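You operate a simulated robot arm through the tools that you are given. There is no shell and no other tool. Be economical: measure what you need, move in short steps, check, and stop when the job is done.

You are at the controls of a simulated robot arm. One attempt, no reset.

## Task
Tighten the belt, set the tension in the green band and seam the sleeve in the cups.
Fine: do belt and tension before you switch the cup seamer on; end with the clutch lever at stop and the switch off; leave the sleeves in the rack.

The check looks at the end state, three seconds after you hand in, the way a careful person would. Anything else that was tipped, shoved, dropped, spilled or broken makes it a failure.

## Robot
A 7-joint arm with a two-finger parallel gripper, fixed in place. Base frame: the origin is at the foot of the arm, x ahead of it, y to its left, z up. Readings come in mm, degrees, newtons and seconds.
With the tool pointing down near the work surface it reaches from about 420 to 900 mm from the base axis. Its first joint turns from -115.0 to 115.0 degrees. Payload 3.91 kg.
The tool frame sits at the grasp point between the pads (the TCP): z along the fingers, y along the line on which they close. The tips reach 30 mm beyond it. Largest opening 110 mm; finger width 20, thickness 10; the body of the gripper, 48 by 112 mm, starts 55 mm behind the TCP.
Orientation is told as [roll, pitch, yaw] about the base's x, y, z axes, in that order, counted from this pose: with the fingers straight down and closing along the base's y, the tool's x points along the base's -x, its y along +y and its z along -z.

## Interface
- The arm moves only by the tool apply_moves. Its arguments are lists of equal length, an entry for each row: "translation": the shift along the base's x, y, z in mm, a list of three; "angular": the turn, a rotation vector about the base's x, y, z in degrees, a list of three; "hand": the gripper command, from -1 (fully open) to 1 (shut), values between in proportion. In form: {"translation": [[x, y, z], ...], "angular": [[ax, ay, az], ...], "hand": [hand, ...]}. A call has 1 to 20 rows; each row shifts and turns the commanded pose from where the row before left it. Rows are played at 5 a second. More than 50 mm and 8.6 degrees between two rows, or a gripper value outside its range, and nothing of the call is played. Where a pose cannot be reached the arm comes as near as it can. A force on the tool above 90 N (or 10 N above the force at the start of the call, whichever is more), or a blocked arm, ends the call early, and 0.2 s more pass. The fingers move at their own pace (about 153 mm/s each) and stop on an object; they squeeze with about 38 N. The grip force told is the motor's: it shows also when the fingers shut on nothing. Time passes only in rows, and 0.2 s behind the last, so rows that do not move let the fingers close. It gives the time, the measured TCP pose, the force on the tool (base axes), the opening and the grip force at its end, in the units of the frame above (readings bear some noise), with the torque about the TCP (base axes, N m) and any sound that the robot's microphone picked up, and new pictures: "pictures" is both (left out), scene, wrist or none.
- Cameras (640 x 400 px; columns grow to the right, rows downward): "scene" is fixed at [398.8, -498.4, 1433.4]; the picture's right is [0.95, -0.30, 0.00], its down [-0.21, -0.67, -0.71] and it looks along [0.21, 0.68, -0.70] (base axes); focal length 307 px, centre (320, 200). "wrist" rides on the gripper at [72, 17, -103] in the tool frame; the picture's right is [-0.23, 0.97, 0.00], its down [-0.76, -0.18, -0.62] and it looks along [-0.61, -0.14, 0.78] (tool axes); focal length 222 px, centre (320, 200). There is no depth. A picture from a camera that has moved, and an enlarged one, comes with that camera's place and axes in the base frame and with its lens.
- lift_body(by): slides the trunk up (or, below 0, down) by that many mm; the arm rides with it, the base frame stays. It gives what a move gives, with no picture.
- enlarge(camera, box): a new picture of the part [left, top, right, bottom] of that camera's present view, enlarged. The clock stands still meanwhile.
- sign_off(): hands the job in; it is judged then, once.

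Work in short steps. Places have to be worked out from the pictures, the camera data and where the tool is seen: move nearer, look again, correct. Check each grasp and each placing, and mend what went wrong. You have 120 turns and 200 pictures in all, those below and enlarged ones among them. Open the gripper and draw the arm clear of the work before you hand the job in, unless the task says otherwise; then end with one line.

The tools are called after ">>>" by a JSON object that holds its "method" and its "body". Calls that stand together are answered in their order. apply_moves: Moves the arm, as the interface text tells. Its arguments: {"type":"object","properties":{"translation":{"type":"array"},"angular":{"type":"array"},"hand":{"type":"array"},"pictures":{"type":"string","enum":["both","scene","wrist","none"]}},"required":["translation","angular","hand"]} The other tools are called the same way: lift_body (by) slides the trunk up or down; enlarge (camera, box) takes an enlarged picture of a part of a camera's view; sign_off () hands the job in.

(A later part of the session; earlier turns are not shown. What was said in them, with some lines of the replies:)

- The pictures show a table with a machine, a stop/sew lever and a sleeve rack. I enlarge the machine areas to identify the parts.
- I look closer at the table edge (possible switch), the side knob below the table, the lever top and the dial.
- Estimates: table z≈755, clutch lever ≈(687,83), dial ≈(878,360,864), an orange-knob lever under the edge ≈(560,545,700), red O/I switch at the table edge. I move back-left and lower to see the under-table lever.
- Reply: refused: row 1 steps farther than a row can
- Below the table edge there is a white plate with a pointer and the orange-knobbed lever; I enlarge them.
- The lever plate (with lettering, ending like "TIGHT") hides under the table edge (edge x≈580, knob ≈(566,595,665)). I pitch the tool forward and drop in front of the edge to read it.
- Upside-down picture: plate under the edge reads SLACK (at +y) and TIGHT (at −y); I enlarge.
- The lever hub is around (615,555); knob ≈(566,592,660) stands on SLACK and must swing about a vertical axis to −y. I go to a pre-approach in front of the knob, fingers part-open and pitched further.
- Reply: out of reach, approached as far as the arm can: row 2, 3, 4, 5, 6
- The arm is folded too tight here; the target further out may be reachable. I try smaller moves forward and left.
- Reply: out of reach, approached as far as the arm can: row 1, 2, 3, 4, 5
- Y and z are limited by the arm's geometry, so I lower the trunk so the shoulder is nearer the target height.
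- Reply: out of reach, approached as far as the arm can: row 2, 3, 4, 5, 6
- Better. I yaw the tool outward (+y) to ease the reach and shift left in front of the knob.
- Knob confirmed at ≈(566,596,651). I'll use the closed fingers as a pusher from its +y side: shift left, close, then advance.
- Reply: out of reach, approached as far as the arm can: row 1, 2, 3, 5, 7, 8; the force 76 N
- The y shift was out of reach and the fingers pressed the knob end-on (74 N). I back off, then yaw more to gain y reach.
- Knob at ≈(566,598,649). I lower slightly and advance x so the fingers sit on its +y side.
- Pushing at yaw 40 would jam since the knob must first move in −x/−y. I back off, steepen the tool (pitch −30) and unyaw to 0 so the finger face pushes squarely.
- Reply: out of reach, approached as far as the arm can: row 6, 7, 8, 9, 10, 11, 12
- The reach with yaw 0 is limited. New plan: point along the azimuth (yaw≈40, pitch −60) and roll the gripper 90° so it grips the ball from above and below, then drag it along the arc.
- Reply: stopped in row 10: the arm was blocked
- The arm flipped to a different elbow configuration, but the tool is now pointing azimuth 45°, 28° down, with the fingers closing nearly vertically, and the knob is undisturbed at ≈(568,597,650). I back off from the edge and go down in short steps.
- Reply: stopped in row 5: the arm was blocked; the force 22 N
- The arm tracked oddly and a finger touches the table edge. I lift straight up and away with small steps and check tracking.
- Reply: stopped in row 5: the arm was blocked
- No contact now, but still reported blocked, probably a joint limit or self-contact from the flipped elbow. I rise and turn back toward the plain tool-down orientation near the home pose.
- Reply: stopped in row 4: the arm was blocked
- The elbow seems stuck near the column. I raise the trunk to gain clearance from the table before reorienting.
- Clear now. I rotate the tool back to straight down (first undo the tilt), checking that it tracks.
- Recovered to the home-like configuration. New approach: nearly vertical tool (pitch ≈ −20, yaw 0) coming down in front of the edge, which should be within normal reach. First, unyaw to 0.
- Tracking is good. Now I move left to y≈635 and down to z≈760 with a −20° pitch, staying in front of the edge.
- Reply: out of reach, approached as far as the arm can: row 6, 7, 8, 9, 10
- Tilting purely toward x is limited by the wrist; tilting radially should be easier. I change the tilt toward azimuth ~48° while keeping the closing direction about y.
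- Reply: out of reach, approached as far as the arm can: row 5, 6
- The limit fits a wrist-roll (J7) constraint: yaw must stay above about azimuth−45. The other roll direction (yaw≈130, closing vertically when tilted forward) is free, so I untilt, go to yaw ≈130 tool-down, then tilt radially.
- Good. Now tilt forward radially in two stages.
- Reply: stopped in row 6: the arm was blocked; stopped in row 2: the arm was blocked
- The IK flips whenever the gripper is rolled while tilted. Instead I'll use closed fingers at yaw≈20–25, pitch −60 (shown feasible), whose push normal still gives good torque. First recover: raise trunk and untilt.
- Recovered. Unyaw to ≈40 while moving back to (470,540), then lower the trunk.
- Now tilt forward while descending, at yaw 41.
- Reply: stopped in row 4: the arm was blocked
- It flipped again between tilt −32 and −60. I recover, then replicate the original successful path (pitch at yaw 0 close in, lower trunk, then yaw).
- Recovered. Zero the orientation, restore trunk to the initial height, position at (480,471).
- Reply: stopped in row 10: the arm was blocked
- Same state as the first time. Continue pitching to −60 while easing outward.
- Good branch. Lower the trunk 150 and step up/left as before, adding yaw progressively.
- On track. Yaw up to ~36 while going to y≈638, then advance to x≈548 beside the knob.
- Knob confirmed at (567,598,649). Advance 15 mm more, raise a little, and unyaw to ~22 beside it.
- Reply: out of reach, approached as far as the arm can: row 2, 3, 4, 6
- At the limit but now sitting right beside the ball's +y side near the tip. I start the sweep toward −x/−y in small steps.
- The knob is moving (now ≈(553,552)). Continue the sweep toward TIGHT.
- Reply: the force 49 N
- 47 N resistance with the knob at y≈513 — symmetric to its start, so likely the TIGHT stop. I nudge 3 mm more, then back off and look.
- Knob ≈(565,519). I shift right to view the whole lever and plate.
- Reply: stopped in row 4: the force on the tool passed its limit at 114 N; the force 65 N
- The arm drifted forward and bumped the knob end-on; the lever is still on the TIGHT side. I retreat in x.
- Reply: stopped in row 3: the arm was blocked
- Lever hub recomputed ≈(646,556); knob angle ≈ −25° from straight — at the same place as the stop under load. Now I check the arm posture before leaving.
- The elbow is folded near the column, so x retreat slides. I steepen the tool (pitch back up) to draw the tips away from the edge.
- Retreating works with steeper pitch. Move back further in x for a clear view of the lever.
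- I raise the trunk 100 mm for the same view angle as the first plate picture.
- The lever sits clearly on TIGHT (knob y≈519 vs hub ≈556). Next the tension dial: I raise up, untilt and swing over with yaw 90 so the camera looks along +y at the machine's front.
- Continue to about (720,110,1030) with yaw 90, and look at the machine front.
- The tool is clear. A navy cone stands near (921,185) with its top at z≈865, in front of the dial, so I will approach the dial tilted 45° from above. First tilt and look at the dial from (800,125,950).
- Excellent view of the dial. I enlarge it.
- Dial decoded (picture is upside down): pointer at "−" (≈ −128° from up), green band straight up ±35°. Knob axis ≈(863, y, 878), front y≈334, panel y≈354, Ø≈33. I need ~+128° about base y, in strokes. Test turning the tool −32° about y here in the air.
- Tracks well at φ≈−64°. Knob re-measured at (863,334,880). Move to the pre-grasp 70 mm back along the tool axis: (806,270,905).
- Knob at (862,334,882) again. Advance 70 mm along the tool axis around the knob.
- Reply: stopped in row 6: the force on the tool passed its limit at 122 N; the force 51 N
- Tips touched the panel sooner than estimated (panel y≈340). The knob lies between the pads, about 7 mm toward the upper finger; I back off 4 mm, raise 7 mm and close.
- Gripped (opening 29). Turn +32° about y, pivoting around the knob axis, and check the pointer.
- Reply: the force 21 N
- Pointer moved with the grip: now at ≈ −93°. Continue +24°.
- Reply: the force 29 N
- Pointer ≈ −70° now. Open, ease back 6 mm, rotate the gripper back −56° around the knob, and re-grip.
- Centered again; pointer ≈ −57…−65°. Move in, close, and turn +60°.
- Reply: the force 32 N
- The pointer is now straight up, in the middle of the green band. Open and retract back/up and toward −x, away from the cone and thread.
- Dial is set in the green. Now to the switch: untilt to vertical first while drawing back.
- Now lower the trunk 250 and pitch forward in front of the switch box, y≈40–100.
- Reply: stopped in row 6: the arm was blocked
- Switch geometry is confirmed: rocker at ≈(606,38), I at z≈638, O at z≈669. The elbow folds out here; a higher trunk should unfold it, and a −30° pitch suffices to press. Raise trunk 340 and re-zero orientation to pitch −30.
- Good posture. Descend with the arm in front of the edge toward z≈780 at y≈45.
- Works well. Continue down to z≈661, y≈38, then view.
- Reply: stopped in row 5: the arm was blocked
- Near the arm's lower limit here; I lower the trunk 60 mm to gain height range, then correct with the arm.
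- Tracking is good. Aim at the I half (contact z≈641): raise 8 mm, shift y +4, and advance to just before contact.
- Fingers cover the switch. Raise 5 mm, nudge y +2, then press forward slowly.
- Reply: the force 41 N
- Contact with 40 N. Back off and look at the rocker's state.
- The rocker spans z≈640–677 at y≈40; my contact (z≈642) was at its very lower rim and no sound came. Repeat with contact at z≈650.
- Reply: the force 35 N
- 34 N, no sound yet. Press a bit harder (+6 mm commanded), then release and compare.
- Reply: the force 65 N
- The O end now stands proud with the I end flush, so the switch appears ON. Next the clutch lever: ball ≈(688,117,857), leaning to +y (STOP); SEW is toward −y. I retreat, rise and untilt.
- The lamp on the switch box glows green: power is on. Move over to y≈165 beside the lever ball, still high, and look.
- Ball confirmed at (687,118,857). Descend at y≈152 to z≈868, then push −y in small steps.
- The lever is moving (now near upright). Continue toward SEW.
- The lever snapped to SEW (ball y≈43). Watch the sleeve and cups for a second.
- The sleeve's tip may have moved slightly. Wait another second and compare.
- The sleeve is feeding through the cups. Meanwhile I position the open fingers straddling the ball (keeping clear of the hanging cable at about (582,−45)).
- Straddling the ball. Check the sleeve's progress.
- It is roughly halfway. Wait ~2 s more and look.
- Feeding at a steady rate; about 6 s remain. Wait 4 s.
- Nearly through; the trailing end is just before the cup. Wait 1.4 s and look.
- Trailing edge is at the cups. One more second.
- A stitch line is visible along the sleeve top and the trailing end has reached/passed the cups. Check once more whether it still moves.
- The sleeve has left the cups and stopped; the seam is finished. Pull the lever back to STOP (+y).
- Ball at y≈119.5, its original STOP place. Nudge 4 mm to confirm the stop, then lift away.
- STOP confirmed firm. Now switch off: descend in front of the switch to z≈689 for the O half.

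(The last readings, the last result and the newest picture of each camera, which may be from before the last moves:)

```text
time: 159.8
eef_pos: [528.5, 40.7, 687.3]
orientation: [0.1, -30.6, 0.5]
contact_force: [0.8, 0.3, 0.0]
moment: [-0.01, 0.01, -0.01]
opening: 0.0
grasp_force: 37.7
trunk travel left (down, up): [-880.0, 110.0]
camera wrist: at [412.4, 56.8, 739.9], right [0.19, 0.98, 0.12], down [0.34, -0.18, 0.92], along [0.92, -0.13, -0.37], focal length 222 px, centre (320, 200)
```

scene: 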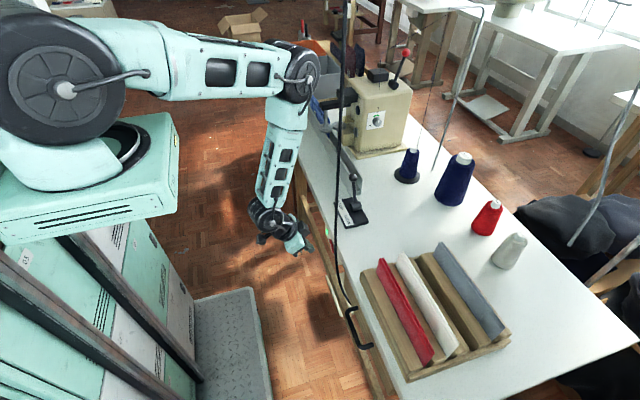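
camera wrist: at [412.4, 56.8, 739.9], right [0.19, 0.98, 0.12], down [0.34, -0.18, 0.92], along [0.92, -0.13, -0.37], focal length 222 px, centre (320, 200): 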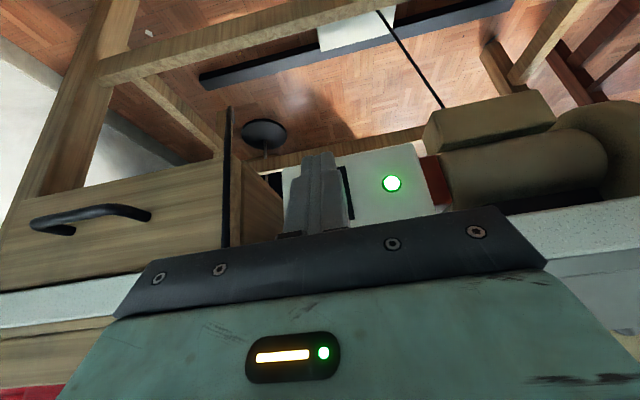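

Green lamp visible. Advance and press the O half (z kept ≈688).

>>> {"method": "apply_moves", "body": {"translation": [[10, 0, 0], [10, 0, 0], [10, 0, 0], [8, 0, 0], [4, 0, 0], [4, 0, 0], [4, 0, 0], [3, 0, 0]], "angular": [[0, 0, 0], [0, 0, 0], [0, 0, 0], [0, 0, 0], [0, 0, 0], [0, 0, 0], [0, 0, 0], [0, 0, 0]], "hand": [1, 1, 1, 1, 1, 1, 1, 1], "pictures": "wrist"}}

```text
time: 161.6
eef_pos: [578.9, 41.1, 689.2]
orientation: [0.1, -30.2, 0.5]
contact_force: [-11.6, -0.2, 6.4]
moment: [0.05, 0.11, -0.04]
opening: 0.1
grasp_force: 37.8
trunk travel left (down, up): [-880.0, 110.0]
camera wrist: at [464.5, 56.8, 742.2], right [0.19, 0.98, 0.12], down [0.34, -0.18, 0.92], along [0.92, -0.13, -0.37], focal length 222 px, centre (320, 200)
```

wrist: 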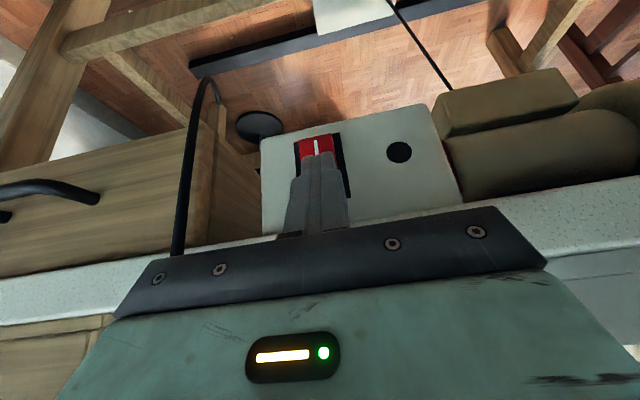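

The lamp is dark: the switch is off. Retreat, rise and open the gripper.

>>> {"method": "apply_moves", "body": {"translation": [[-14, 0, 0], [-15, 0, 5], [-15, 3, 20], [-10, 3, 25], [0, 3, 25], [0, 3, 25], [0, 3, 25], [0, 3, 25], [0, 3, 25], [0, 3, 25], [0, 3, 25], [0, 3, 25], [0, 3, 25], [0, 3, 20]], "angular": [[0, 0, 0], [0, 0, 0], [0, 0, 0], [0, 0, 0], [0, 0, 0], [0, 0, 0], [0, 0, 0], [0, 0, 0], [0, 5, 0], [0, 5, 0], [0, 5, 0], [0, 5, 0], [0, 5, 0], [0, 5, 0]], "hand": [1, 1, 1, 1, 1, 1, 1, 1, -1, -1, -1, -1, -1, -1]}}

>>> {"method": "enlarge", "body": {"camera": "scene", "box": [260, 60, 420, 180]}}

>>> {"method": "enlarge", "body": {"camera": "wrist", "box": [220, 30, 620, 230]}}

```text
time: 164.6
eef_pos: [529.4, 76.5, 984.8]
orientation: [0.4, -0.4, 0.4]
contact_force: [-0.4, -0.5, 0.4]
moment: [0.02, 0.01, -0.03]
opening: 110.0
grasp_force: 0.1
trunk travel left (down, up): [-880.0, 110.0]
camera wrist: at [454.6, 91.9, 1088.3], right [0.22, 0.98, 0.01], down [0.76, -0.18, 0.63], along [0.61, -0.13, -0.78], focal length 222 px, centre (320, 200)
```

scene: 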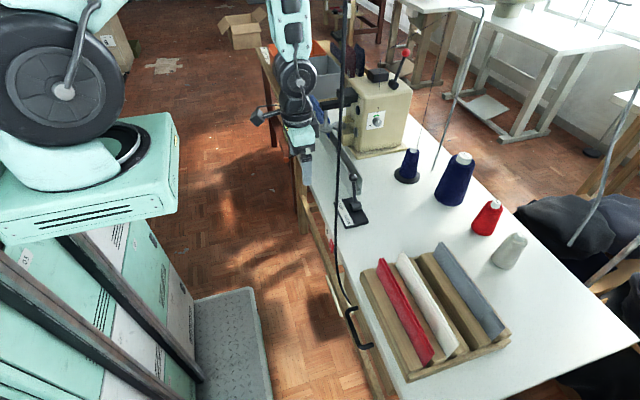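
wrist: 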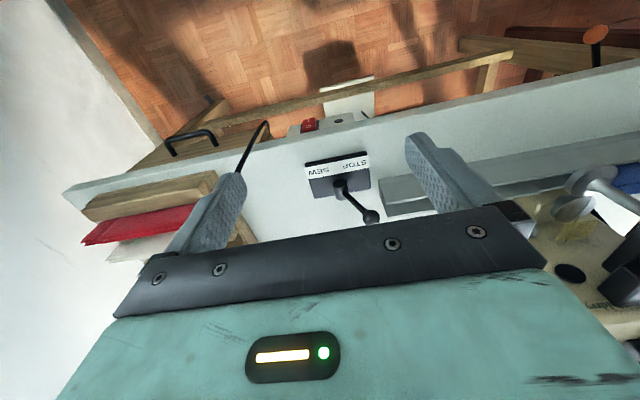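

```text
3.33 times, centred on (340, 120) of scene
camera zoom: at [398.8, -498.4, 1433.4], right [0.95, -0.3, 0.0], down [-0.21, -0.67, -0.71], along [0.21, 0.68, -0.7], focal length 1023 px, centre (253, 467)
```

zoom: 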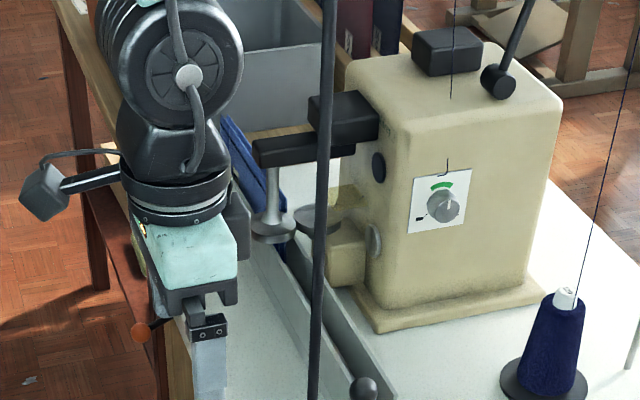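

```text
1.60 times, centred on (420, 130) of wrist
camera zoom: at [454.6, 91.9, 1088.3], right [0.22, 0.98, 0.01], down [0.76, -0.18, 0.63], along [0.61, -0.13, -0.78], focal length 355 px, centre (160, 312)
```

zoom: 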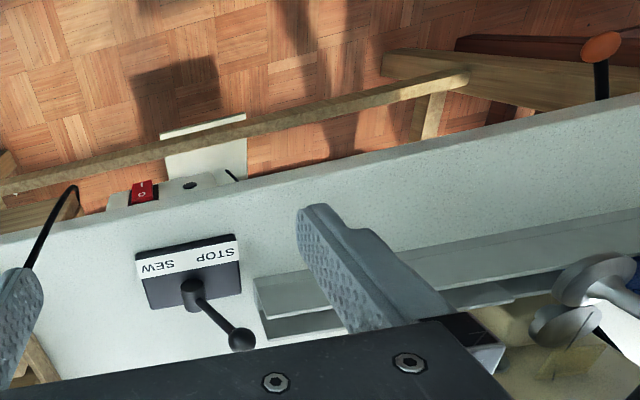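

Final state: belt lever at TIGHT (knob y≈520), dial pointer in the green band, sleeve seamed and out of the cups, clutch at STOP, lamp off, gripper open and clear, rack sleeves untouched. Handing in.

>>> {"method": "sign_off", "body": {}}

```text
The job is handed in.
```

The belt lever is at TIGHT, the tension dial is in the green band and the sleeve is seamed; the clutch lever is at STOP, the switch is off and the rack sleeves were left alone. On the way the tool bumped the belt knob (up to about 114 N) and the dial panel (about 122 N) and brushed the table edge, and I saw no damage from any of it.
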